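You operate a simulated robot arm through the tools that you are given. There is no shell and no other tool.

You are at the controls of a simulated robot arm. One attempt, no reset.

## Task
Wipe the cup ring and crumbs off the coffee table; put the coaster there, the white cup on it.
Fine: the brown coaster goes where the ring was. Put the lime duster back. Spill, drop and break nothing. Set down upright: white cup. What is to be rubbed or washed off counts as gone when no trace of it is left.

The check looks at the end state, three seconds after you hand in, the way a careful person would. Anything else that was tipped, shoved, dropped, spilled or broken makes it a failure.

## Robot
A 7-joint arm with a three-finger gripper, fixed in place. Base frame: the origin is at the foot of the arm, x ahead of it, y to its left, z up. Units: mm, degrees, N and s.
Its first joint turns from -166.0 to 166.0 degrees. Payload 2.69 kg.
Tool frame: the origin (TCP) lies between the finger pads and is the grasp point; the fingertips stand 30 mm ahead of it; z points along the fingers, y is the line along which they close. The gripper opens to 128 mm. The gripper's body begins 117 mm behind the TCP.
Orientation is told as [roll, pitch, yaw] about the base's x, y, z axes, in that order, counted from this pose: with the fingers straight down and closing along the base's y, the tool's x points along the base's -x, its y along +y and its z along -z.

## Interface
- The arm moves only by the tool arm_command. Its argument "moves" is one flat list of numbers, 7 for each row, row after row: the shift along the tool's x, y, z in units of 50 mm (1.0 is 50 mm), then the turn, a rotation vector about the tool's x, y, z in units of 5 degrees (1.0 is 5 degrees), then the gripper command, from -1 (shut) to 1 (fully open), values between in proportion. In form: [x, y, z, ax, ay, az, grip, x, y, z, ax, ay, az, grip, ...]. A call has 1 to 20 rows; each row shifts and turns the commanded pose from where the row before left it, along the tool's axes as they then stand. A call with a number of a shift or a turn outside -1 to 1 is refused whole. Rows are played at 5 a second. More than 50 mm and 8.6 degrees between two rows, or a gripper value outside its range, and nothing of the call is played. A pose out of reach is approached as far as the arm can. The call stops where the force on the tool passes 90 N (or 10 N more than at its start, if that is more) or the arm is blocked; 0.2 s more then pass. Each finger halts on what it meets, pressing with about 36 N; the grip force reading is that of the motor and also rises with nothing between the fingers. The clock runs only during rows and for 0.2 s after the last one: add rows that do not move to give the fingers time. The reply holds the time, the measured pose of the TCP, the force on the tool along the base axes, the opening and the grip force, in the units named above and with some noise, with the torque about the TCP (base axes, N m) and any sound that the robot's microphone picked up.
- Cameras (640 x 400 px; columns grow to the right, rows downward): "scene" is fixed at [50.2, 500.9, 1193]; the picture's right is [-0.19, -0.98, 0.00], its down [-0.68, 0.14, -0.72] and it looks along [0.71, -0.14, -0.69] (base axes); focal length 324 px, centre (320, 200). "wrist" rides on the gripper at [58, 54, -131] in the tool frame; the picture's right is [-0.68, 0.74, 0.00], its down [-0.62, -0.57, -0.55] and it looks along [-0.40, -0.37, 0.84] (tool axes); focal length 234 px, centre (320, 200). There is no depth. A picture from a camera that has moved, and an enlarged one, comes with that camera's place and axes in the base frame and with its lens.
- grab_frame(camera): a new picture of that camera. No time passes.
- slide_trunk(by): slides the trunk up (or, below 0, down) by that many mm; the arm rides with it, the base frame stays. It gives what a move gives, with no picture.
- zoom(camera, box): a new picture of the part [left, top, right, bottom] of that camera's present view, enlarged. No time passes.
- finish_job(): hands the job in; it is judged then, once.

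Nothing tells you positions but the pictures and the camera data. Unless the task says otherwise, let go and move clear before handing in.

The tools are called after "Request:" as a command line: name --argument value ..., lists and objects as JSON in quotes. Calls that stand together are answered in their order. arm_command: Moves the arm, as the interface text tells. Its arguments: {"type":"object","properties":{"moves":{"type":"array","items":{"type":"number"}}},"required":["moves"]} The other tools are called the same way: slide_trunk (by) slides the trunk up or down; grab_frame (camera) takes a picture; zoom (camera, box) takes an enlarged picture of a part of a camera's view; finish_job () hands the job in.

At the start:

```text
t: 0.0
tool_pos: [591.6, 231.1, 675.7]
tcp_rot: [0.0, 0.0, 0.0]
contact_force: [-0.4, -0.2, 0.0]
ft_torque: [-0.01, -0.02, 0.0]
finger_gap: 127.9
gripper_force: 0.2
trunk travel left (down, up): [-125.0, 225.0]
```

scene: 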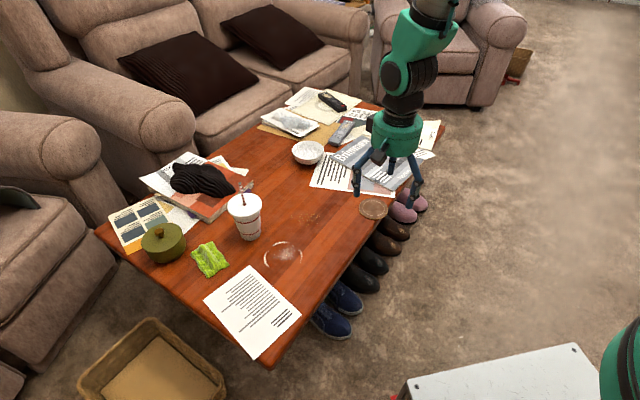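
wrist: 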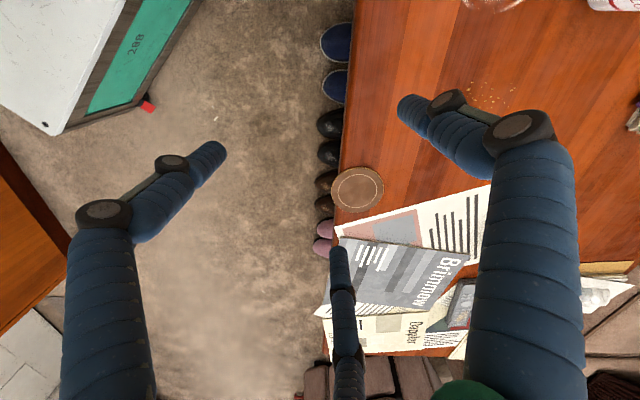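

I see a coffee table with a white lidded cup with a straw, a cup ring, crumbs, a brown coaster near the table's edge and a lime duster cloth. I will take closer looks before moving.

Request:
zoom --camera "scene" --box '[180, 160, 340, 300]'

Request:
zoom --camera "scene" --box '[280, 160, 440, 260]'

Request:
zoom --camera "scene" --box '[90, 140, 270, 300]'

```text
2.86 times, centred on (260, 230) of scene
camera zoom: at [50.2, 500.9, 1193.0], right [-0.19, -0.98, 0.0], down [-0.68, 0.14, -0.72], along [0.71, -0.14, -0.69], focal length 925 px, centre (491, 114)
```

zoom: 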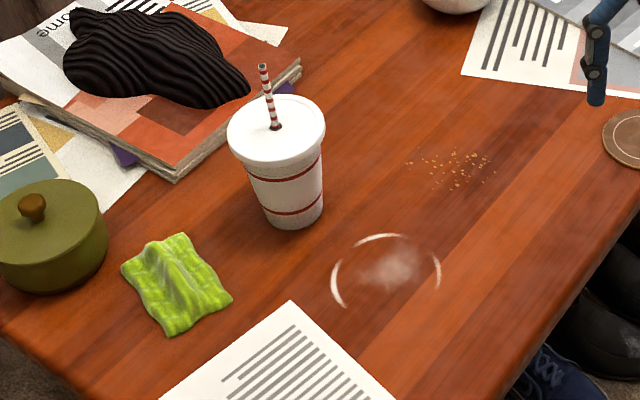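

```text
4.00 times, centred on (360, 210) of scene
camera zoom: at [50.2, 500.9, 1193.0], right [-0.19, -0.98, 0.0], down [-0.68, 0.14, -0.72], along [0.71, -0.14, -0.69], focal length 1295 px, centre (160, 160)
```

zoom: 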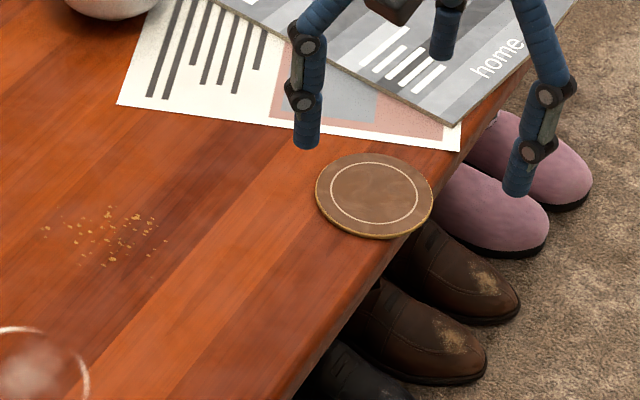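

```text
2.50 times, centred on (180, 220) of scene
camera zoom: at [50.2, 500.9, 1193.0], right [-0.19, -0.98, 0.0], down [-0.68, 0.14, -0.72], along [0.71, -0.14, -0.69], focal length 810 px, centre (670, 150)
```

zoom: 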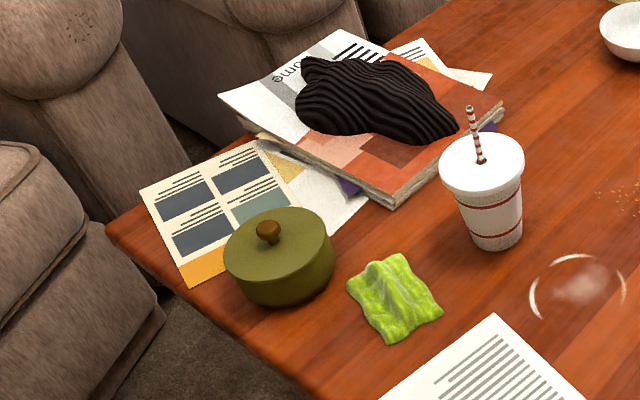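

The scene suggests a table top near z≈472 mm by triangulating the coaster. Rough positions are ring (596,497), crumbs (719,408), cup (688,580), duster (618,692) and coaster (717,198). I will look closely at the gripper and the coaster next.

Request:
zoom --camera "scene" --box '[340, 90, 440, 220]'

Request:
zoom --camera "wrist" --box '[300, 140, 420, 230]'

Request:
zoom --camera "scene" --box '[180, 230, 240, 290]'

Request:
zoom --camera "scene" --box '[350, 190, 400, 225]'

```text
3.08 times, centred on (390, 155) of scene
camera zoom: at [50.2, 500.9, 1193.0], right [-0.19, -0.98, 0.0], down [-0.68, 0.14, -0.72], along [0.71, -0.14, -0.69], focal length 996 px, centre (105, 338)
```

zoom: 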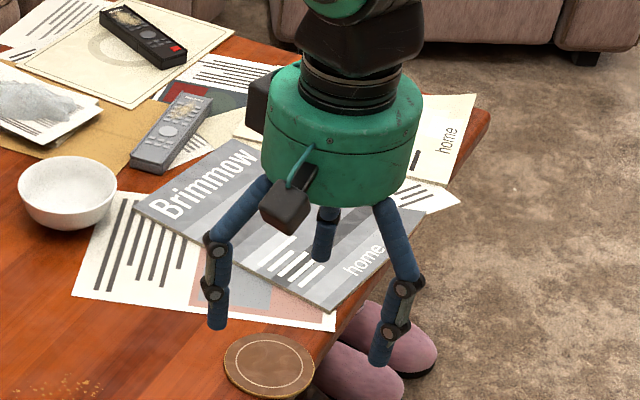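

```text
4.44 times, centred on (360, 185) of wrist
camera zoom: at [532.0, 284.4, 806.1], right [0.68, 0.74, 0.0], down [0.62, -0.57, 0.55], along [0.4, -0.37, -0.84], focal length 1041 px, centre (142, 267)
```

zoom: 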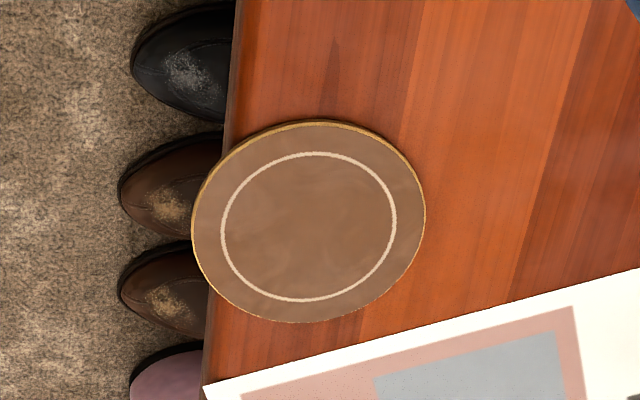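

```text
6.67 times, centred on (210, 260) of scene
camera zoom: at [50.2, 500.9, 1193.0], right [-0.19, -0.98, 0.0], down [-0.68, 0.14, -0.72], along [0.71, -0.14, -0.69], focal length 2159 px, centre (1053, -200)
```

zoom: 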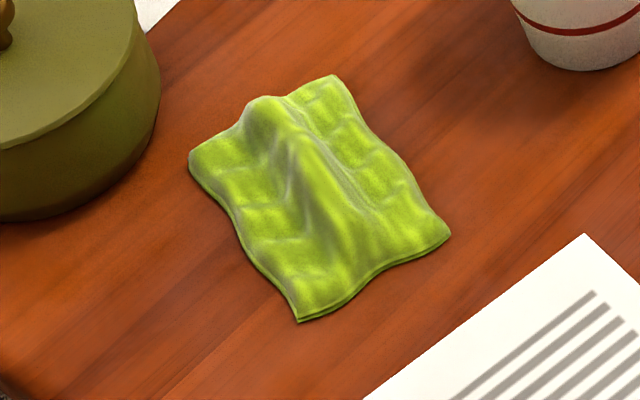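

```text
11.43 times, centred on (375, 208) of scene
camera zoom: at [50.2, 500.9, 1193.0], right [-0.19, -0.98, 0.0], down [-0.68, 0.14, -0.72], along [0.71, -0.14, -0.69], focal length 3701 px, centre (-309, 114)
```

zoom: 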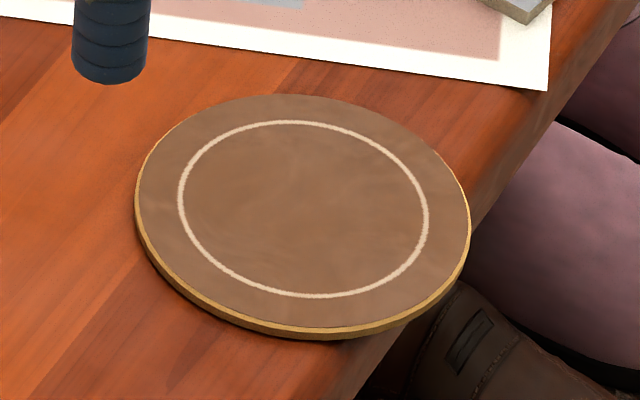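

The gripper looks to have three slim fingers in the pictures. I will close and reopen it in free air to see how it really moves.

Request:
arm_command --moves '[0, 0, 0, 0, 0, 0, -1, 0, 0, 0, 0, 0, 0, -1, 0, 0, 0, 0, 0, 0, -1, 0, 0, 0, 0, 0, 0, -1]'

Request:
grab_frame --camera "wrist"

Request:
zoom --camera "scene" --box '[340, 90, 440, 220]'

```text
t: 1.0
tool_pos: [590.1, 231.3, 675.4]
tcp_rot: [0.0, 0.0, 0.0]
contact_force: [-0.5, -0.4, 0.7]
ft_torque: [-0.02, 0.01, -0.02]
finger_gap: 2.1
gripper_force: 31.7
trunk travel left (down, up): [-125.0, 225.0]
```

```text
taken
camera wrist: at [532.0, 284.4, 806.2], right [0.68, 0.74, 0.0], down [0.62, -0.57, 0.55], along [0.4, -0.37, -0.84], focal length 234 px, centre (320, 200)
```

wrist: 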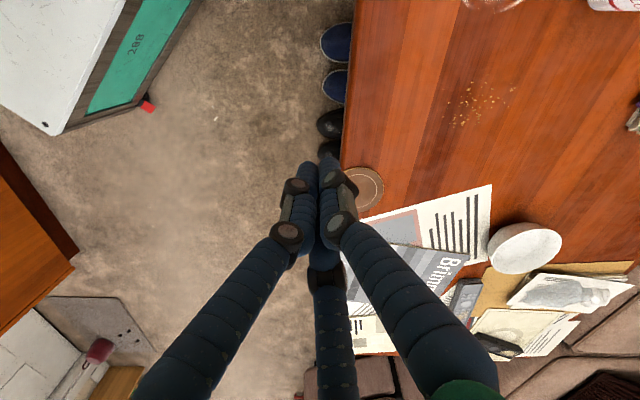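

```text
3.08 times, centred on (390, 155) of scene
camera zoom: at [50.2, 500.9, 1193.0], right [-0.19, -0.98, 0.0], down [-0.68, 0.14, -0.72], along [0.71, -0.14, -0.69], focal length 996 px, centre (105, 338)
```

zoom: 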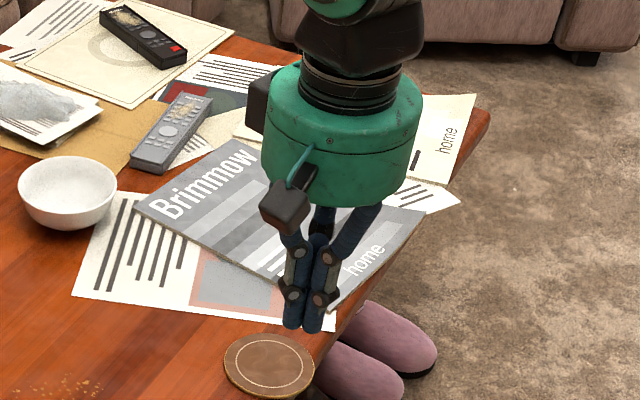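

Closing brings the fingers together at the TCP, as described. The duster is about 105×66 mm, centred near (620,693), with its ridge running about 27° from the x axis. I will move over it and turn the fingers so they close across the ridge.

Request:
arm_command --moves '[0, 0, -1, 0, 0, 0, -1, -0.06, 0.92, 0, 0, 0, 0, -1, -0.06, 0.92, 0, 0, 0, 0, -1, -0.06, 0.92, 0, 0, 0, 0, -1, -0.06, 0.92, 0, 0, 0, 0, -1, -0.06, 0.92, 0, 0, 0, 0, -1, -0.06, 0.92, 0, 0, 0, 0, -1, -0.06, 0.92, 0, 0, 0, 0, -1, -0.06, 0.92, 0, 0, 0, 0, -1, -0.06, 0.92, 0, 0, 0, 0, -1, -0.06, 0.92, 0, 0, 0, 0, -1, 0, 0, 0, 0, 0, -0.9, -1, 0, 0, 0, 0, 0, -0.9, -1, 0, 0, 0, 0, 0, -0.9, -1, 0, 0, 0, 0, 0, -0.9, -1, 0, 0, 0, 0, 0, -0.9, -1, 0, 0, 0, 0, 0, -0.9, -1, 0, 0, 0, 0, 0, 0, -1]'

Request:
grab_frame --camera "wrist"

Request:
grab_frame --camera "scene"

```text
t: 4.8
tool_pos: [620.9, 690.5, 724.7]
tcp_rot: [-0.1, 0.0, 27.1]
contact_force: [-0.3, 0.5, 0.3]
ft_torque: [0.01, 0.04, -0.04]
finger_gap: 2.0
gripper_force: 31.6
trunk travel left (down, up): [-125.0, 225.0]
```

```text
taken
camera wrist: at [544.0, 712.3, 856.3], right [0.27, 0.96, 0.0], down [0.81, -0.22, 0.55], along [0.53, -0.15, -0.84], focal length 234 px, centre (320, 200)
```

wrist: 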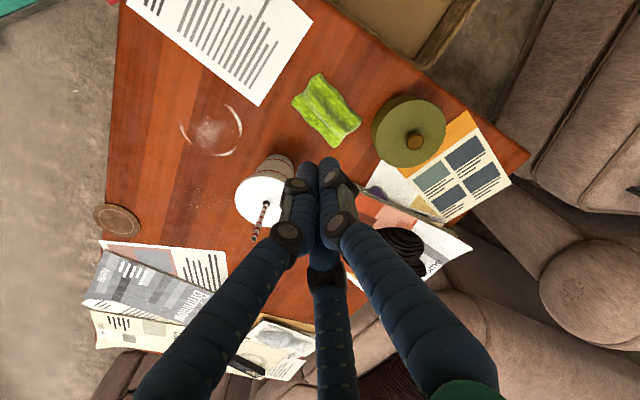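

```text
taken
```

scene: 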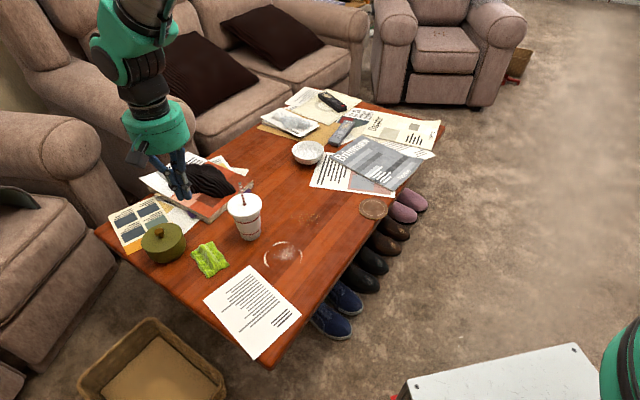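

The wrist camera gives a good overview from here. I will zoom on the duster and the ring to refine their positions.

Request:
zoom --camera "wrist" --box '[270, 50, 390, 160]'

Request:
zoom --camera "wrist" --box '[150, 80, 310, 240]'

```text
3.64 times, centred on (330, 105) of wrist
camera zoom: at [544.0, 712.3, 856.3], right [0.27, 0.96, 0.0], down [0.81, -0.22, 0.55], along [0.53, -0.15, -0.84], focal length 852 px, centre (284, 546)
```

zoom: 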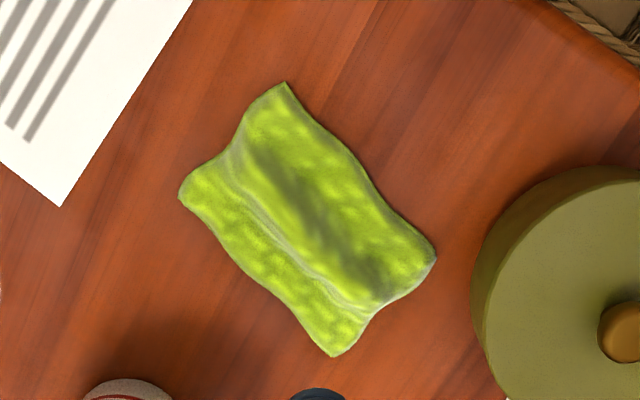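

```text
2.50 times, centred on (230, 160) of wrist
camera zoom: at [544.0, 712.3, 856.3], right [0.27, 0.96, 0.0], down [0.81, -0.22, 0.55], along [0.53, -0.15, -0.84], focal length 585 px, centre (545, 300)
```

zoom: 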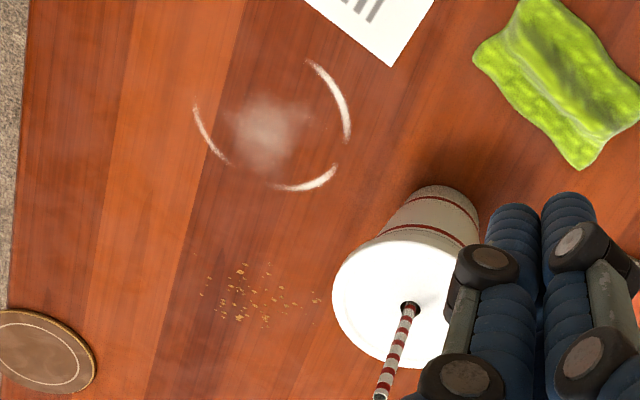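

Triangulating again with refined camera axes puts the table top near z≈458 and the duster centre near (631,697). I will open to about 70 mm, move over it and descend partway, then look again.

Request:
arm_command --moves '[-0.24, 0.02, 0, 0, 0, 0, 0.1, 0, 0, 0.8, 0, 0, 0, 0.1, 0, 0, 0.8, 0, 0, 0, 0.1, 0, 0, 0.8, 0, 0, 0, 0.1, 0, 0, 0.8, 0, 0, 0, 0.1, 0, 0, 0, 0, 0, 0, 0.1]'

Request:
grab_frame --camera "wrist"

Request:
zoom --camera "scene" --box '[140, 180, 280, 300]'

```text
t: 6.2
tool_pos: [631.9, 696.9, 563.5]
tcp_rot: [0.0, -0.1, 27.0]
contact_force: [-0.2, 0.3, -0.4]
ft_torque: [0.0, 0.01, -0.02]
finger_gap: 70.6
gripper_force: 0.0
trunk travel left (down, up): [-125.0, 225.0]
```

```text
taken
camera wrist: at [554.9, 717.6, 696.2], right [0.27, 0.96, 0.0], down [0.81, -0.22, 0.55], along [0.53, -0.15, -0.84], focal length 234 px, centre (320, 200)
```

wrist: 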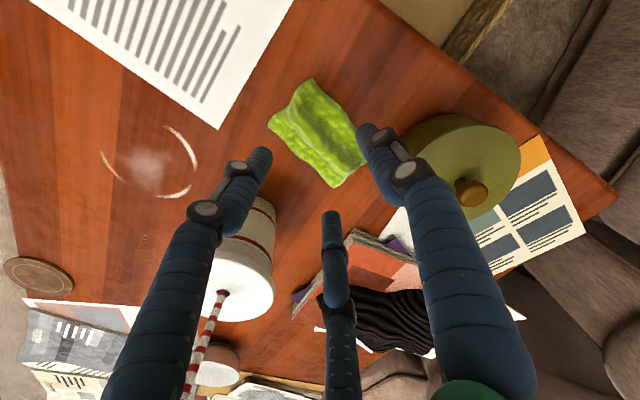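

```text
3.33 times, centred on (210, 240) of scene
camera zoom: at [50.2, 500.9, 1193.0], right [-0.19, -0.98, 0.0], down [-0.68, 0.14, -0.72], along [0.71, -0.14, -0.69], focal length 1079 px, centre (687, 67)
```

zoom: 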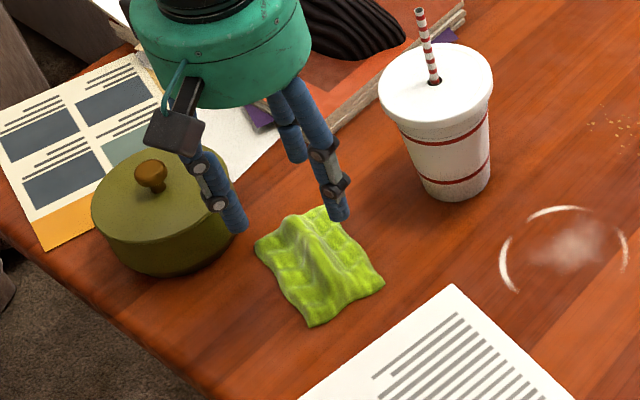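

Request:
zoom --camera "wrist" --box '[250, 60, 390, 200]'

```text
2.86 times, centred on (320, 130) of wrist
camera zoom: at [554.9, 717.6, 696.2], right [0.27, 0.96, 0.0], down [0.81, -0.22, 0.55], along [0.53, -0.15, -0.84], focal length 669 px, centre (320, 400)
```

zoom: 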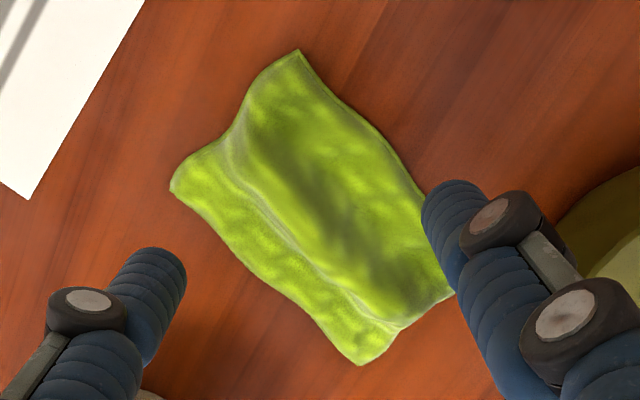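

The duster centre checks out at about (632,700), close to the TCP. I will narrow the gap to about 46 mm so the fingers straddle just the ridge, then go down towards it.

Request:
arm_command --moves '[0, 0.05, 0, 0, 0, 0, -0.28, 0, 0, 0.4, 0, 0, 0, -0.28, 0, 0, 0.4, 0, 0, 0, -0.28, 0, 0, 0.3, 0, 0, 0, -0.28, 0, 0, 0.15, 0, 0, 0, -0.28, 0, 0, 0, 0, 0, 0, -0.28]'

Request:
zoom --camera "wrist" --box '[220, 100, 420, 250]'

Request:
zoom --camera "scene" --box '[160, 210, 260, 290]'

```text
t: 7.6
tool_pos: [632.3, 700.5, 506.2]
tcp_rot: [0.2, -0.4, 27.0]
contact_force: [1.4, -7.3, 35.8]
ft_torque: [-0.39, -0.41, -0.04]
finger_gap: 63.6
gripper_force: 11.5
trunk travel left (down, up): [-125.0, 225.0]
```

```text
2.67 times, centred on (320, 175) of wrist
camera zoom: at [554.7, 720.8, 637.6], right [0.27, 0.96, 0.01], down [0.8, -0.23, 0.55], along [0.53, -0.14, -0.83], focal length 624 px, centre (320, 267)
```

zoom: 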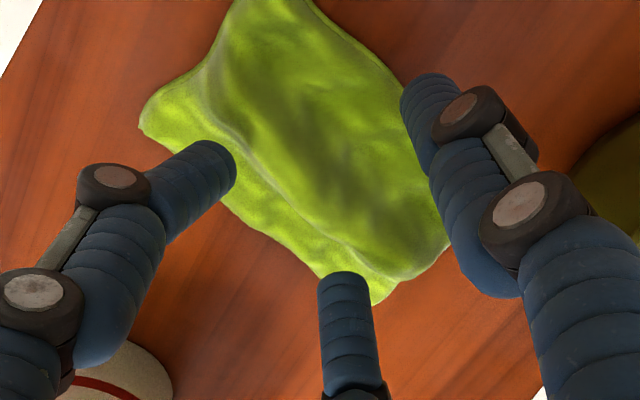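

```text
5.00 times, centred on (210, 250) of scene
camera zoom: at [50.2, 500.9, 1193.0], right [-0.19, -0.98, 0.0], down [-0.68, 0.14, -0.72], along [0.71, -0.14, -0.69], focal length 1619 px, centre (870, -50)
```

zoom: 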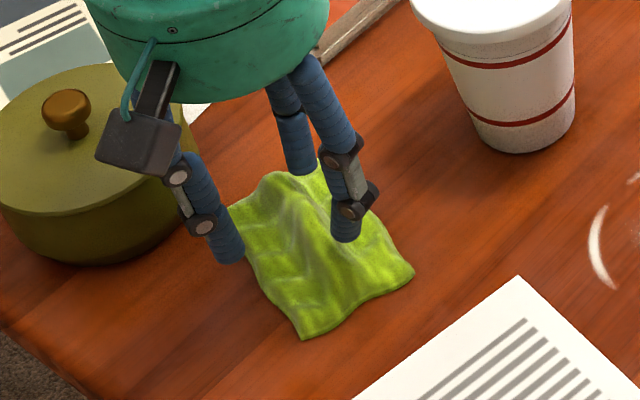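

I felt 36 N of contact at TCP z≈506 with the fingers held at 64 mm, so either the ridge is spreading them or the table is higher than I thought. I will back off a little and check.

Request:
arm_command --moves '[0, 0, -0.4, 0, 0, 0, -0.28, 0, 0, 0, 0, 0, 0, -0.28, 0, 0, 0, 0, 0, 0, -0.28]'

Request:
zoom --camera "wrist" --box '[220, 60, 420, 210]'

Request:
zoom --camera "scene" --box '[160, 210, 260, 290]'

```text
t: 8.4
tool_pos: [630.3, 699.8, 520.9]
tcp_rot: [0.0, 0.1, 27.0]
contact_force: [-1.6, -0.2, 0.3]
ft_torque: [0.02, -0.01, 0.0]
finger_gap: 46.0
gripper_force: 0.1
trunk travel left (down, up): [-125.0, 225.0]
```

```text
2.67 times, centred on (320, 135) of wrist
camera zoom: at [553.6, 720.8, 652.7], right [0.27, 0.96, 0.0], down [0.81, -0.22, 0.55], along [0.53, -0.15, -0.84], focal length 624 px, centre (320, 373)
```

zoom: 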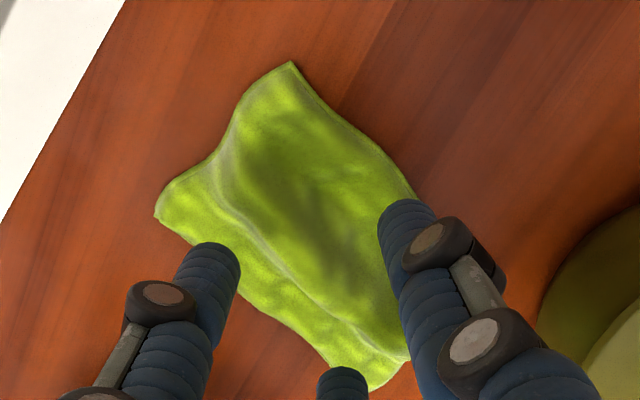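

```text
5.00 times, centred on (210, 250) of scene
camera zoom: at [50.2, 500.9, 1193.0], right [-0.19, -0.98, 0.0], down [-0.68, 0.14, -0.72], along [0.71, -0.14, -0.69], focal length 1619 px, centre (870, -50)
```

zoom: 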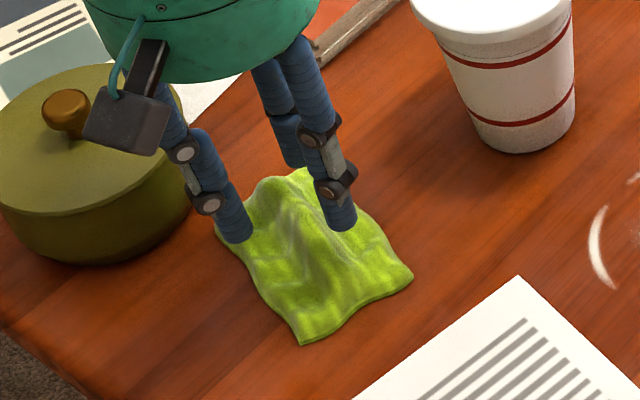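

Lifting clears the contact and the gap returns to 46 mm, so the duster is a sloped mound that pushes the fingers apart. I will probe its profile gently.

Request:
arm_command --moves '[0, 0, 0.1, 0, 0, 0, -0.28, 0, 0, 0, 0, 0, 0, -0.28]'

Request:
arm_command --moves '[0, 0, 0.06, 0, 0, 0, -0.28, 0, 0, 0, 0, 0, 0, -0.28]'

Request:
arm_command --moves '[0, 0, 0.06, 0, 0, 0, -0.28, 0, 0, 0, 0, 0, 0, -0.28]'

```text
t: 9.0
tool_pos: [629.8, 699.3, 515.9]
tcp_rot: [0.0, 0.0, 27.0]
contact_force: [-1.1, -0.3, 0.7]
ft_torque: [0.0, 0.01, -0.01]
finger_gap: 46.0
gripper_force: 0.1
trunk travel left (down, up): [-125.0, 225.0]
```

```text
t: 9.6
tool_pos: [629.1, 699.0, 513.4]
tcp_rot: [-0.1, -0.1, 27.0]
contact_force: [1.2, 0.5, 0.6]
ft_torque: [0.0, 0.0, 0.0]
finger_gap: 46.1
gripper_force: 0.1
trunk travel left (down, up): [-125.0, 225.0]
```

```text
t: 10.2
tool_pos: [629.4, 701.2, 512.6]
tcp_rot: [0.1, -0.1, 27.1]
contact_force: [-1.6, -0.6, 9.8]
ft_torque: [-0.23, 0.31, -0.11]
finger_gap: 47.8
gripper_force: 0.8
trunk travel left (down, up): [-125.0, 225.0]
```

Request:
arm_command --moves '[0, 0, 0, 0, 0, 0, -0.28, 0, 0, 0, 0, 0, 0, -0.28]'

Request:
arm_command --moves '[0, 0, 0.04, 0, 0, 0, -0.28, 0, 0, 0, 0, 0, 0, -0.28]'

Request:
zoom --camera "scene" --box '[170, 220, 250, 280]'

Request:
zoom --camera "wrist" --box '[250, 90, 390, 190]'

```text
t: 10.8
tool_pos: [629.7, 700.2, 511.8]
tcp_rot: [0.1, 0.0, 27.0]
contact_force: [-0.7, -3.5, 9.5]
ft_torque: [-0.28, 0.24, -0.04]
finger_gap: 48.8
gripper_force: 1.3
trunk travel left (down, up): [-125.0, 225.0]
```

```text
t: 11.4
tool_pos: [629.0, 699.6, 509.4]
tcp_rot: [0.0, 0.0, 27.0]
contact_force: [-4.0, -6.3, 13.9]
ft_torque: [-0.37, 0.36, -0.06]
finger_gap: 52.6
gripper_force: 3.4
trunk travel left (down, up): [-125.0, 225.0]
```

```text
6.67 times, centred on (210, 250) of scene
camera zoom: at [50.2, 500.9, 1193.0], right [-0.19, -0.98, 0.0], down [-0.68, 0.14, -0.72], along [0.71, -0.14, -0.69], focal length 2159 px, centre (1053, -133)
```

zoom: 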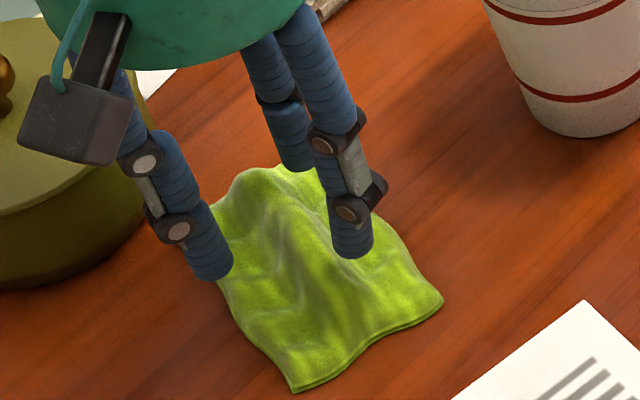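

```text
4.00 times, centred on (320, 140) of wrist
camera zoom: at [552.6, 720.3, 640.7], right [0.27, 0.96, 0.0], down [0.81, -0.22, 0.55], along [0.53, -0.15, -0.84], focal length 937 px, centre (320, 440)
```

zoom: 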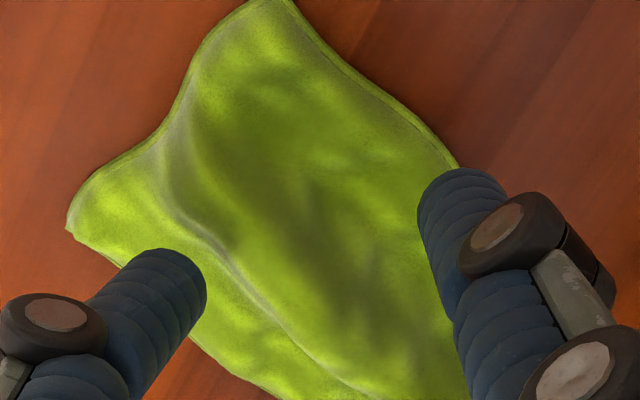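

The force direction matches a physical finger at 330°, so the gripper really does close with three fingers around the TCP and I must open wider to clear the ridge. I will lift, open to about 80 mm, descend until I feel the cloth or table, then close.

Request:
arm_command --moves '[0, 0, -0.3, 0, 0, 0, 0.25, 0, 0, 0, 0, 0, 0, 0.25, 0, 0, 0.2, 0, 0, 0, 0.25, 0, 0, 0.2, 0, 0, 0, 0.25, 0, 0, 0.06, 0, 0, 0, 0.25, 0, 0, 0, 0, 0, 0, 0.25]'

Request:
zoom --camera "scene" --box '[170, 220, 250, 280]'

```text
t: 12.8
tool_pos: [630.0, 700.2, 501.1]
tcp_rot: [0.0, 0.1, 27.1]
contact_force: [-0.1, 0.2, 0.2]
ft_torque: [0.01, 0.01, 0.01]
finger_gap: 80.2
gripper_force: 0.1
trunk travel left (down, up): [-125.0, 225.0]
```

```text
6.67 times, centred on (210, 250) of scene
camera zoom: at [50.2, 500.9, 1193.0], right [-0.19, -0.98, 0.0], down [-0.68, 0.14, -0.72], along [0.71, -0.14, -0.69], focal length 2159 px, centre (1053, -133)
```

zoom: 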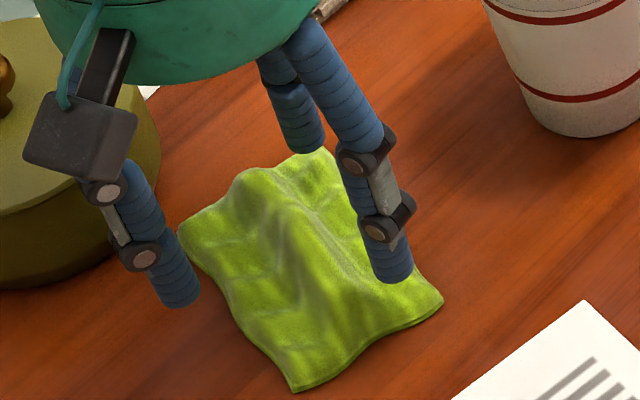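

No contact at tip height 471 with the wider opening, so I will go down in small steps until I feel the surface.

Request:
arm_command --moves '[0, 0, 0.06, 0, 0, 0, 0.25, 0, 0, 0, 0, 0, 0, 0.25]'

Request:
arm_command --moves '[0, 0, 0.06, 0, 0, 0, 0.25, 0, 0, 0, 0, 0, 0, 0.25]'

Request:
arm_command --moves '[0, 0, 0.06, 0, 0, 0, 0.25, 0, 0, 0, 0, 0, 0, 0.25]'

```text
t: 13.4
tool_pos: [630.1, 700.1, 497.7]
tcp_rot: [0.0, 0.0, 27.0]
contact_force: [0.0, -0.4, -0.1]
ft_torque: [-0.01, 0.0, 0.01]
finger_gap: 80.0
gripper_force: 0.1
trunk travel left (down, up): [-125.0, 225.0]
```

```text
t: 14.0
tool_pos: [629.8, 699.6, 495.4]
tcp_rot: [0.1, 0.0, 27.0]
contact_force: [-0.2, 0.3, -0.4]
ft_torque: [-0.01, -0.02, 0.02]
finger_gap: 79.8
gripper_force: 0.1
trunk travel left (down, up): [-125.0, 225.0]
```

```text
t: 14.6
tool_pos: [629.8, 699.4, 491.0]
tcp_rot: [0.0, 0.1, 27.0]
contact_force: [-0.5, 0.4, 0.6]
ft_torque: [-0.01, 0.01, 0.02]
finger_gap: 80.0
gripper_force: 0.1
trunk travel left (down, up): [-125.0, 225.0]
```

Request:
arm_command --moves '[0, 0, 0.04, 0, 0, 0, 0.25, 0, 0, 0, 0, 0, 0, 0.25]'

Request:
arm_command --moves '[0, 0, 0.04, 0, 0, 0, 0.25, 0, 0, 0, 0, 0, 0, 0.25]'

Request:
zoom --camera "scene" --box '[170, 220, 250, 280]'

Request:
zoom --camera "wrist" --box '[220, 80, 420, 230]'

```text
t: 15.2
tool_pos: [628.8, 699.1, 489.4]
tcp_rot: [0.0, 0.0, 26.9]
contact_force: [-1.2, 0.1, 1.1]
ft_torque: [0.01, -0.02, 0.0]
finger_gap: 80.0
gripper_force: 0.1
trunk travel left (down, up): [-125.0, 225.0]
```

```text
t: 15.8
tool_pos: [628.7, 701.0, 489.0]
tcp_rot: [0.0, 0.0, 26.9]
contact_force: [0.5, -0.5, 0.3]
ft_torque: [0.03, -0.01, 0.01]
finger_gap: 79.9
gripper_force: 0.0
trunk travel left (down, up): [-125.0, 225.0]
```

```text
6.67 times, centred on (210, 250) of scene
camera zoom: at [50.2, 500.9, 1193.0], right [-0.19, -0.98, 0.0], down [-0.68, 0.14, -0.72], along [0.71, -0.14, -0.69], focal length 2159 px, centre (1053, -133)
```

zoom: 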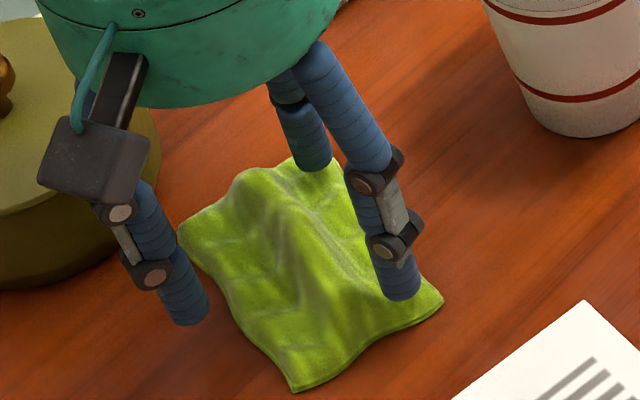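

```text
2.67 times, centred on (320, 155) of wrist
camera zoom: at [553.3, 720.9, 619.8], right [0.27, 0.96, 0.0], down [0.81, -0.22, 0.55], along [0.53, -0.15, -0.84], focal length 624 px, centre (320, 320)
```

zoom: 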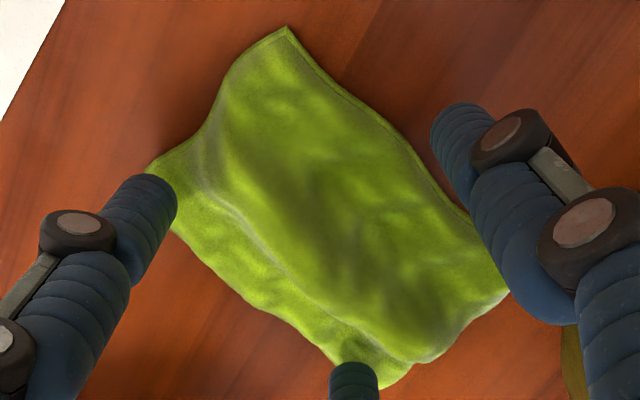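

Request:
arm_command --moves '[0, 0, 0.04, 0, 0, 0, 0.25, 0, 0, 0, 0, 0, 0, 0.25]'

Request:
arm_command --moves '[0, 0, 0.04, 0, 0, 0, 0.25, 0, 0, 0, 0, 0, 0, 0.25]'

Request:
arm_command --moves '[0, 0, 0.04, 0, 0, 0, 0.25, 0, 0, 0, 0, 0, 0, 0.25]'

```text
t: 16.4
tool_pos: [629.6, 699.5, 486.8]
tcp_rot: [0.0, -0.1, 27.1]
contact_force: [-0.2, 0.3, -0.6]
ft_torque: [-0.03, 0.02, -0.03]
finger_gap: 79.8
gripper_force: 0.1
trunk travel left (down, up): [-125.0, 225.0]
```

```text
t: 17.0
tool_pos: [630.1, 699.4, 484.2]
tcp_rot: [0.0, 0.1, 27.0]
contact_force: [0.4, -0.6, 0.2]
ft_torque: [0.0, 0.02, -0.04]
finger_gap: 80.1
gripper_force: 0.1
trunk travel left (down, up): [-125.0, 225.0]
```

```text
t: 17.6
tool_pos: [630.0, 699.5, 482.3]
tcp_rot: [0.0, 0.0, 27.0]
contact_force: [-1.0, -0.5, 0.2]
ft_torque: [-0.01, -0.01, 0.0]
finger_gap: 79.8
gripper_force: 0.2
trunk travel left (down, up): [-125.0, 225.0]
```

Request:
arm_command --moves '[0, 0, 0.04, 0, 0, 0, 0.25, 0, 0, 0, 0, 0, 0, 0.25]'

Request:
arm_command --moves '[0, 0, 0.04, 0, 0, 0, 0.25, 0, 0, 0, 0, 0, 0, 0.25]'

Request:
zoom --camera "scene" --box '[170, 220, 250, 280]'

Request:
zoom --camera "wrist" --box '[220, 80, 420, 230]'

```text
t: 18.2
tool_pos: [629.4, 699.0, 480.6]
tcp_rot: [0.1, 0.1, 27.0]
contact_force: [0.5, -1.1, 0.7]
ft_torque: [-0.03, 0.0, 0.02]
finger_gap: 80.1
gripper_force: 0.2
trunk travel left (down, up): [-125.0, 225.0]
```

```text
t: 18.8
tool_pos: [630.0, 698.8, 480.7]
tcp_rot: [0.1, -0.1, 27.1]
contact_force: [0.6, -2.1, 6.3]
ft_torque: [-0.16, -0.16, -0.02]
finger_gap: 80.5
gripper_force: 0.6
trunk travel left (down, up): [-125.0, 225.0]
```

```text
6.67 times, centred on (210, 250) of scene
camera zoom: at [50.2, 500.9, 1193.0], right [-0.19, -0.98, 0.0], down [-0.68, 0.14, -0.72], along [0.71, -0.14, -0.69], focal length 2159 px, centre (1053, -133)
```

zoom: 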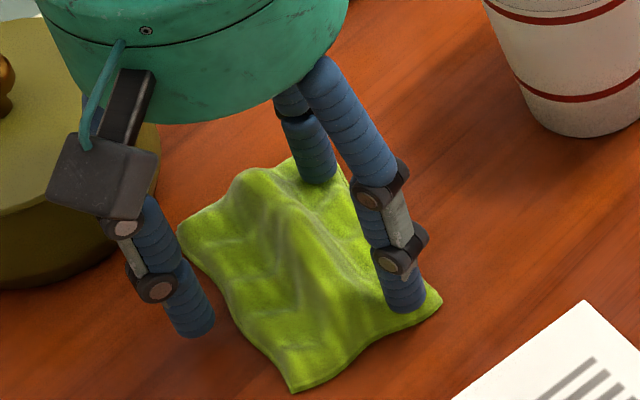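

```text
2.67 times, centred on (320, 155) of wrist
camera zoom: at [553.2, 720.8, 611.4], right [0.27, 0.96, 0.0], down [0.81, -0.22, 0.55], along [0.53, -0.15, -0.84], focal length 624 px, centre (320, 320)
```

zoom: 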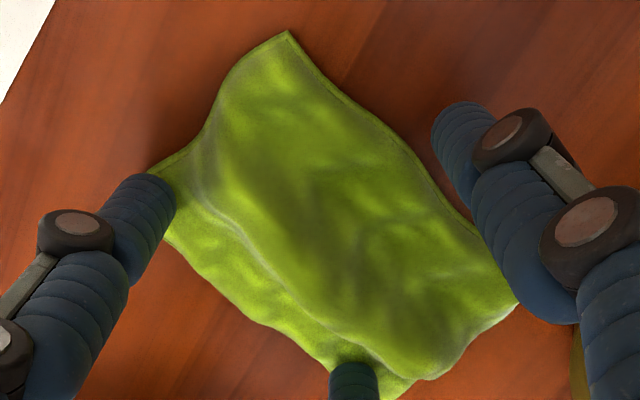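

The fingertips touch the cloth brim at TCP z≈481, so the table is near z≈449 and the ridge rises about 28 mm. I will lift 4 mm and close on the ridge.

Request:
arm_command --moves '[0, 0, -0.1, 0, 0, 0, 0.25, 0, 0, 0, 0, 0, 0, 0, 0, 0, 0, 0, 0, 0, -0.3, 0, 0, 0, 0, 0, 0, -0.6, 0, 0, 0, 0, 0, 0, -1, 0, 0, 0, 0, 0, 0, -1, 0, 0, 0, 0, 0, 0, -1]'

Request:
zoom --camera "scene" --box '[170, 220, 250, 280]'

Request:
zoom --camera "wrist" --box '[220, 80, 420, 230]'

```text
t: 20.4
tool_pos: [629.6, 698.5, 483.4]
tcp_rot: [0.0, 0.0, 27.0]
contact_force: [-0.7, 0.7, 0.5]
ft_torque: [-0.01, 0.0, 0.03]
finger_gap: 36.3
gripper_force: 35.8
trunk travel left (down, up): [-125.0, 225.0]
```

```text
6.67 times, centred on (210, 250) of scene
camera zoom: at [50.2, 500.9, 1193.0], right [-0.19, -0.98, 0.0], down [-0.68, 0.14, -0.72], along [0.71, -0.14, -0.69], focal length 2159 px, centre (1053, -133)
```

zoom: 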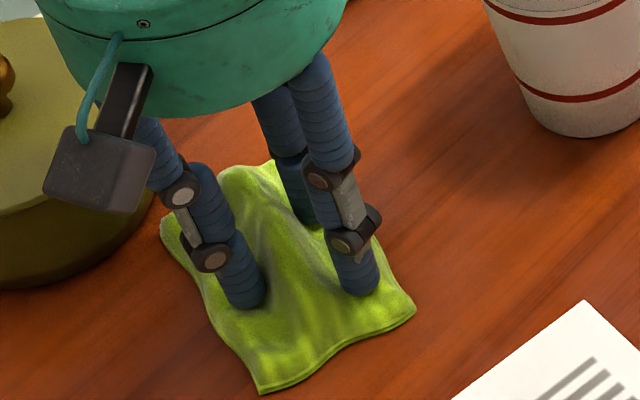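

```text
2.67 times, centred on (320, 155) of wrist
camera zoom: at [553.0, 720.6, 614.9], right [0.27, 0.96, 0.0], down [0.81, -0.22, 0.55], along [0.53, -0.15, -0.84], focal length 624 px, centre (320, 320)
```

zoom: 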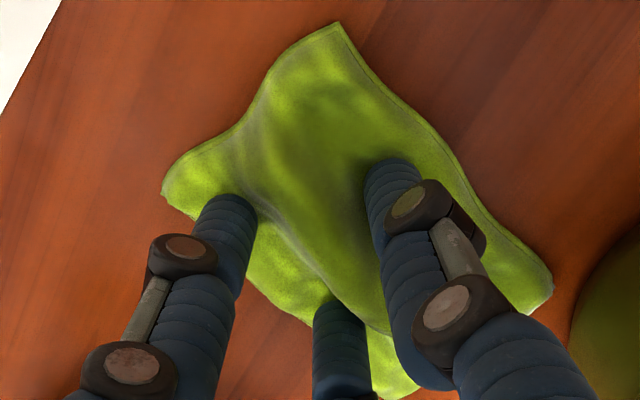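

The duster's ridge is gripped at 36 N with a 36 mm gap; the cloth slid about 14 mm as it closed, which I will undo when putting it back. I will lift it gently and check the hold.

Request:
arm_command --moves '[0, 0, -0.1, 0, 0, 0, -1, 0, 0, -0.2, 0, 0, 0, -1, 0, 0, -0.4, 0, 0, 0, -1, 0, 0, -0.5, 0, 0, 0, -1, 0, 0, 0, 0, 0, 0, -1]'

Request:
grab_frame --camera "scene"

Request:
grab_frame --camera "wrist"

```text
t: 21.6
tool_pos: [628.7, 701.1, 545.8]
tcp_rot: [0.0, 0.0, 27.0]
contact_force: [0.8, 0.1, -0.2]
ft_torque: [0.01, -0.02, 0.02]
finger_gap: 1.8
gripper_force: 31.2
trunk travel left (down, up): [-125.0, 225.0]
```

```text
taken
```

scene: 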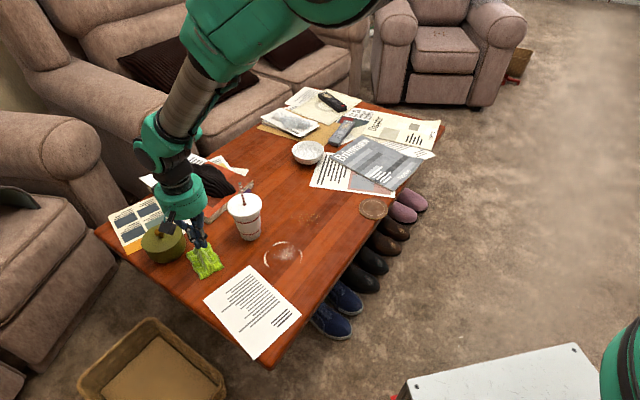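

```text
taken
camera wrist: at [552.0, 721.5, 675.9], right [0.27, 0.96, 0.0], down [0.81, -0.22, 0.55], along [0.53, -0.15, -0.84], focal length 234 px, centre (320, 200)
```

wrist: 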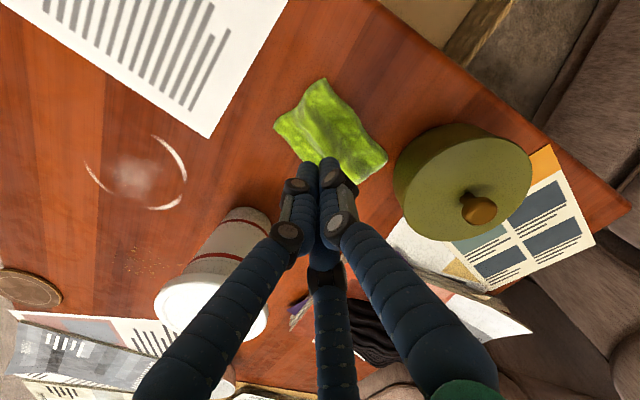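

The ridge slipped out as I lifted: the gap went to 2 mm and the duster stayed on the table. I will look closely at the duster's shape before trying again.

Request:
zoom --camera "wrist" --box '[260, 70, 400, 190]'

Request:
zoom --camera "scene" --box '[180, 230, 230, 285]'

```text
3.33 times, centred on (330, 130) of wrist
camera zoom: at [552.0, 721.5, 675.9], right [0.27, 0.96, 0.0], down [0.81, -0.22, 0.55], along [0.53, -0.15, -0.84], focal length 781 px, centre (287, 433)
```

zoom: 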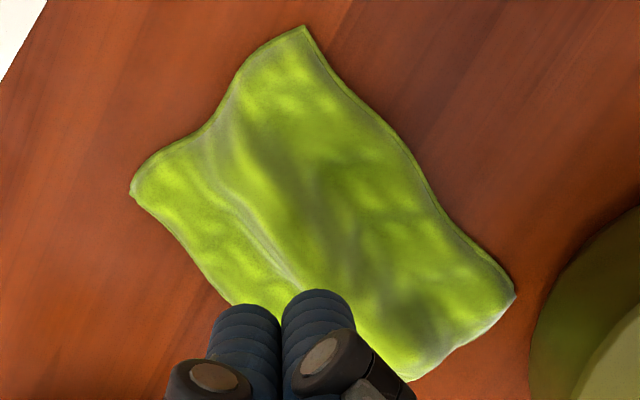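

```text
7.27 times, centred on (205, 258) of scene
camera zoom: at [50.2, 500.9, 1193.0], right [-0.19, -0.98, 0.0], down [-0.68, 0.14, -0.72], along [0.71, -0.14, -0.69], focal length 2355 px, centre (1156, -218)
```

zoom: 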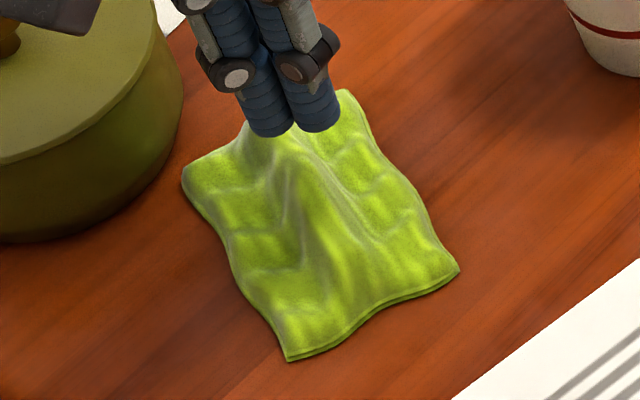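

The duster sits now about 14 mm toward +y, centred near (633,714), with a steep ridge near its middle. I will re-centre, grip again slightly higher and lift in tiny steps while watching the gap.

Request:
arm_command --moves '[-0.19, -0.05, 0, 0, 0, 0, 0.25, 0, 0, 0, 0, 0, 0, 0.25, 0, 0, 0.5, 0, 0, 0, 0.25, 0, 0, 0.5, 0, 0, 0, 0.25, 0, 0, 0.16, 0, 0, 0, 0.25, 0, 0, 0, 0, 0, 0, 0.25, 0, 0, 0, 0, 0, 0, -0.2, 0, 0, 0, 0, 0, 0, -0.6, 0, 0, 0, 0, 0, 0, -1, 0, 0, 0, 0, 0, 0, -1, 0, 0, 0, 0, 0, 0, -1]'

Request:
zoom --camera "wrist" --box '[220, 80, 420, 230]'

Request:
zoom --camera "scene" --box '[170, 220, 250, 280]'

```text
t: 24.0
tool_pos: [638.6, 702.2, 485.0]
tcp_rot: [0.0, -0.1, 27.0]
contact_force: [1.0, 0.4, 0.9]
ft_torque: [-0.02, -0.05, 0.0]
finger_gap: 35.4
gripper_force: 36.2
trunk travel left (down, up): [-125.0, 225.0]
```

```text
2.67 times, centred on (320, 155) of wrist
camera zoom: at [561.8, 722.0, 616.4], right [0.27, 0.96, 0.0], down [0.81, -0.22, 0.55], along [0.53, -0.15, -0.84], focal length 624 px, centre (320, 320)
```

zoom: 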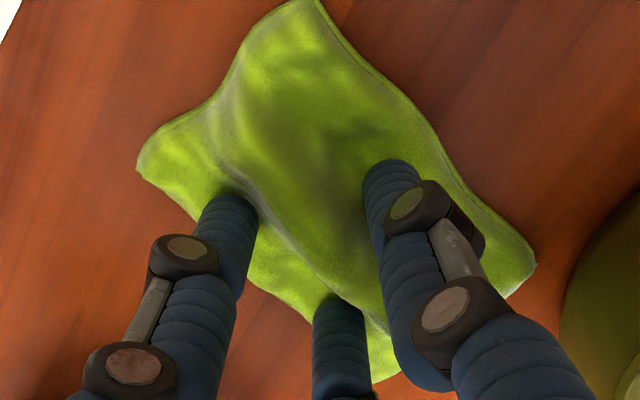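

```text
6.67 times, centred on (210, 250) of scene
camera zoom: at [50.2, 500.9, 1193.0], right [-0.19, -0.98, 0.0], down [-0.68, 0.14, -0.72], along [0.71, -0.14, -0.69], focal length 2159 px, centre (1053, -133)
```

zoom: 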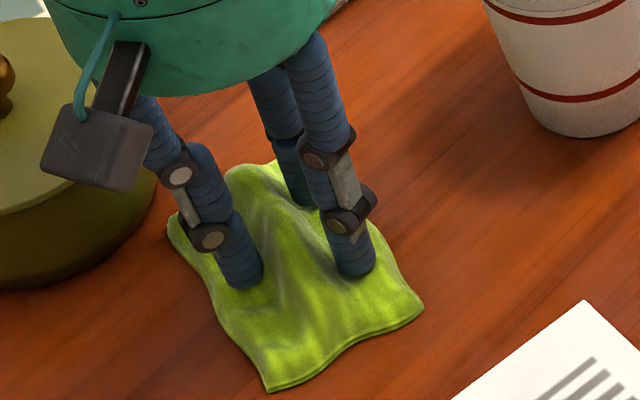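

Request:
arm_command --moves '[0, 0, -0.04, 0, 0, 0, -1, 0, 0, 0, 0, 0, 0, -1]'

Request:
arm_command --moves '[0, 0, -0.06, 0, 0, 0, -1, 0, 0, 0, 0, 0, 0, -1]'

Request:
arm_command --moves '[0, 0, -0.06, 0, 0, 0, -1, 0, 0, 0, 0, 0, 0, -1]'

Request:
arm_command --moves '[0, 0, -0.06, 0, 0, 0, -1, 0, 0, 0, 0, 0, 0, -1]'

```text
t: 24.6
tool_pos: [640.0, 700.2, 487.6]
tcp_rot: [0.0, -0.1, 27.1]
contact_force: [0.2, 0.5, -0.5]
ft_torque: [0.01, 0.01, 0.0]
finger_gap: 35.4
gripper_force: 36.0
trunk travel left (down, up): [-125.0, 225.0]
```

```text
t: 25.2
tool_pos: [639.0, 701.4, 490.3]
tcp_rot: [-0.1, 0.0, 27.0]
contact_force: [0.9, 0.3, -0.8]
ft_torque: [-0.01, -0.03, 0.0]
finger_gap: 35.4
gripper_force: 36.2
trunk travel left (down, up): [-125.0, 225.0]
```

```text
t: 25.8
tool_pos: [638.3, 700.9, 493.4]
tcp_rot: [-0.1, 0.0, 27.0]
contact_force: [0.7, -0.3, -0.4]
ft_torque: [-0.01, -0.03, 0.03]
finger_gap: 35.0
gripper_force: 36.3
trunk travel left (down, up): [-125.0, 225.0]
```

```text
t: 26.4
tool_pos: [638.0, 702.4, 496.5]
tcp_rot: [-0.1, 0.0, 27.0]
contact_force: [-0.2, -0.2, 0.1]
ft_torque: [0.02, -0.03, 0.0]
finger_gap: 34.8
gripper_force: 35.9
trunk travel left (down, up): [-125.0, 225.0]
```

Request:
zoom --camera "scene" --box '[170, 220, 250, 280]'

Request:
zoom --camera "wrist" --box '[220, 80, 420, 230]'

```text
6.67 times, centred on (210, 250) of scene
camera zoom: at [50.2, 500.9, 1193.0], right [-0.19, -0.98, 0.0], down [-0.68, 0.14, -0.72], along [0.71, -0.14, -0.69], focal length 2159 px, centre (1053, -133)
```

zoom: 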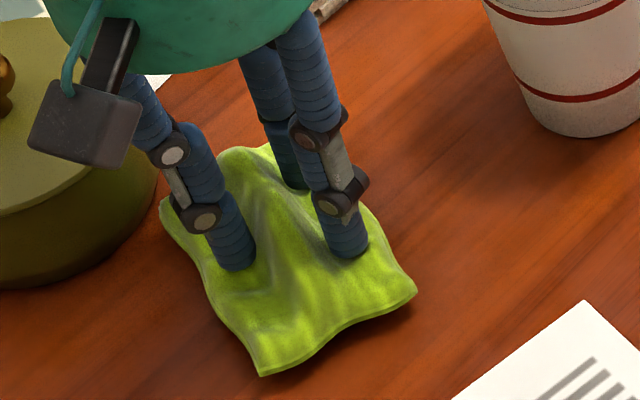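

```text
2.67 times, centred on (320, 155) of wrist
camera zoom: at [562.2, 722.3, 628.0], right [0.27, 0.96, 0.0], down [0.81, -0.22, 0.55], along [0.53, -0.15, -0.84], focal length 624 px, centre (320, 320)
```

zoom: 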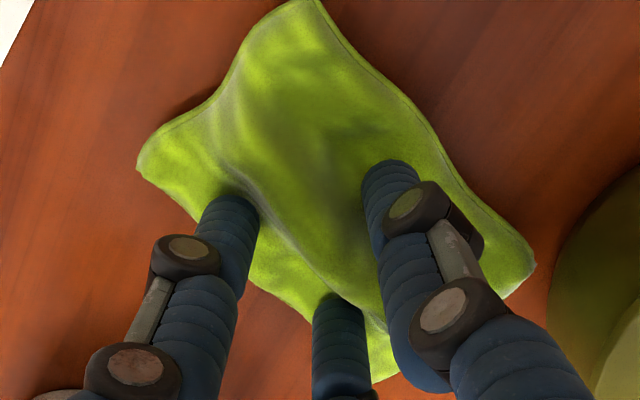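

The duster is off the table now, with only a slow creep in the gap (35.4→34.8). I will keep lifting slowly and watch it.

Request:
arm_command --moves '[0, 0, -0.08, 0, 0, 0, -1, 0, 0, -0.08, 0, 0, 0, -1, 0, 0, -0.08, 0, 0, 0, -1]'

Request:
arm_command --moves '[0, 0, 0, 0, 0, 0, -1, 0, 0, 0, 0, 0, 0, -1]'

Request:
zoom --camera "scene" --box '[170, 220, 250, 280]'

```text
t: 27.2
tool_pos: [639.9, 702.5, 509.7]
tcp_rot: [-0.1, -0.1, 26.9]
contact_force: [-0.3, -0.1, -0.8]
ft_torque: [0.01, 0.0, -0.02]
finger_gap: 35.1
gripper_force: 36.1
trunk travel left (down, up): [-125.0, 225.0]
```

```text
t: 27.8
tool_pos: [639.5, 701.8, 509.3]
tcp_rot: [0.0, 0.1, 27.0]
contact_force: [-0.4, 0.1, -0.7]
ft_torque: [-0.05, 0.01, -0.01]
finger_gap: 34.7
gripper_force: 35.6
trunk travel left (down, up): [-125.0, 225.0]
```

```text
6.67 times, centred on (210, 250) of scene
camera zoom: at [50.2, 500.9, 1193.0], right [-0.19, -0.98, 0.0], down [-0.68, 0.14, -0.72], along [0.71, -0.14, -0.69], focal length 2159 px, centre (1053, -133)
```

zoom: 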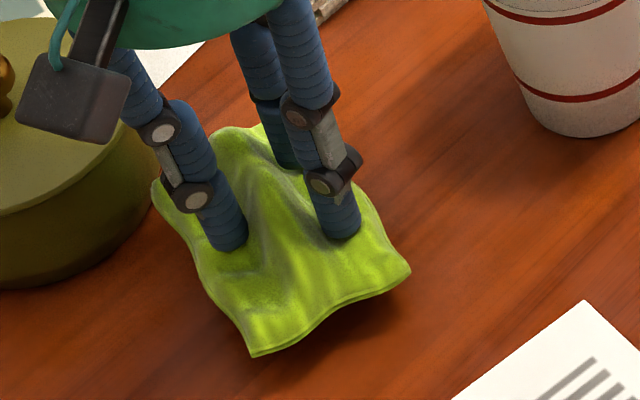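

The grip holds steady at 35 mm. I will lift a bit more and carry the duster slowly around the cup to above the ring, keeping to low x at y≈580 for clearance.

Request:
arm_command --moves '[0, 0, -0.1, 0, 0, 0, -1, 0, 0, -0.15, 0, 0, 0, -1, 0, 0, -0.15, 0, 0, 0, -1, 0.15, -0.05, 0, 0, 0, 0, -1, 0.342, -0.104, 0, 0, 0, 0, -1, 0.342, -0.104, 0, 0, 0, 0, -1, 0.342, -0.104, 0, 0, 0, 0, -1, 0.342, -0.104, 0, 0, 0, 0, -1, 0.192, -0.054, 0, 0, 0, 0, -1, 0, 0, 0, 0, 0, 0, -1]'

Request:
zoom --camera "scene" --box '[160, 190, 320, 300]'

```text
t: 30.0
tool_pos: [575.3, 638.7, 530.6]
tcp_rot: [-0.1, 0.1, 27.0]
contact_force: [0.1, -0.7, 0.1]
ft_torque: [0.0, 0.02, -0.02]
finger_gap: 34.7
gripper_force: 36.0
trunk travel left (down, up): [-125.0, 225.0]
```

```text
3.64 times, centred on (240, 245) of scene
camera zoom: at [50.2, 500.9, 1193.0], right [-0.19, -0.98, 0.0], down [-0.68, 0.14, -0.72], along [0.71, -0.14, -0.69], focal length 1178 px, centre (611, 36)
```

zoom: 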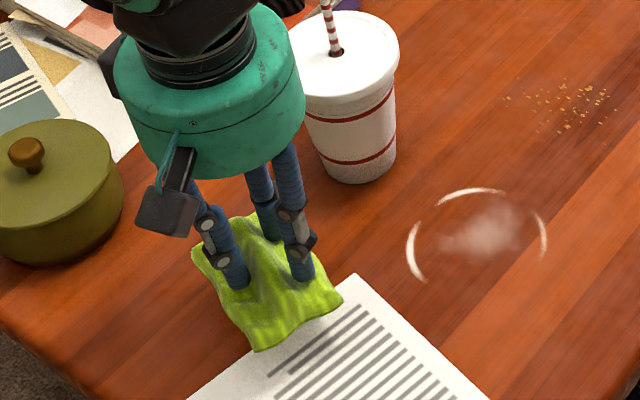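

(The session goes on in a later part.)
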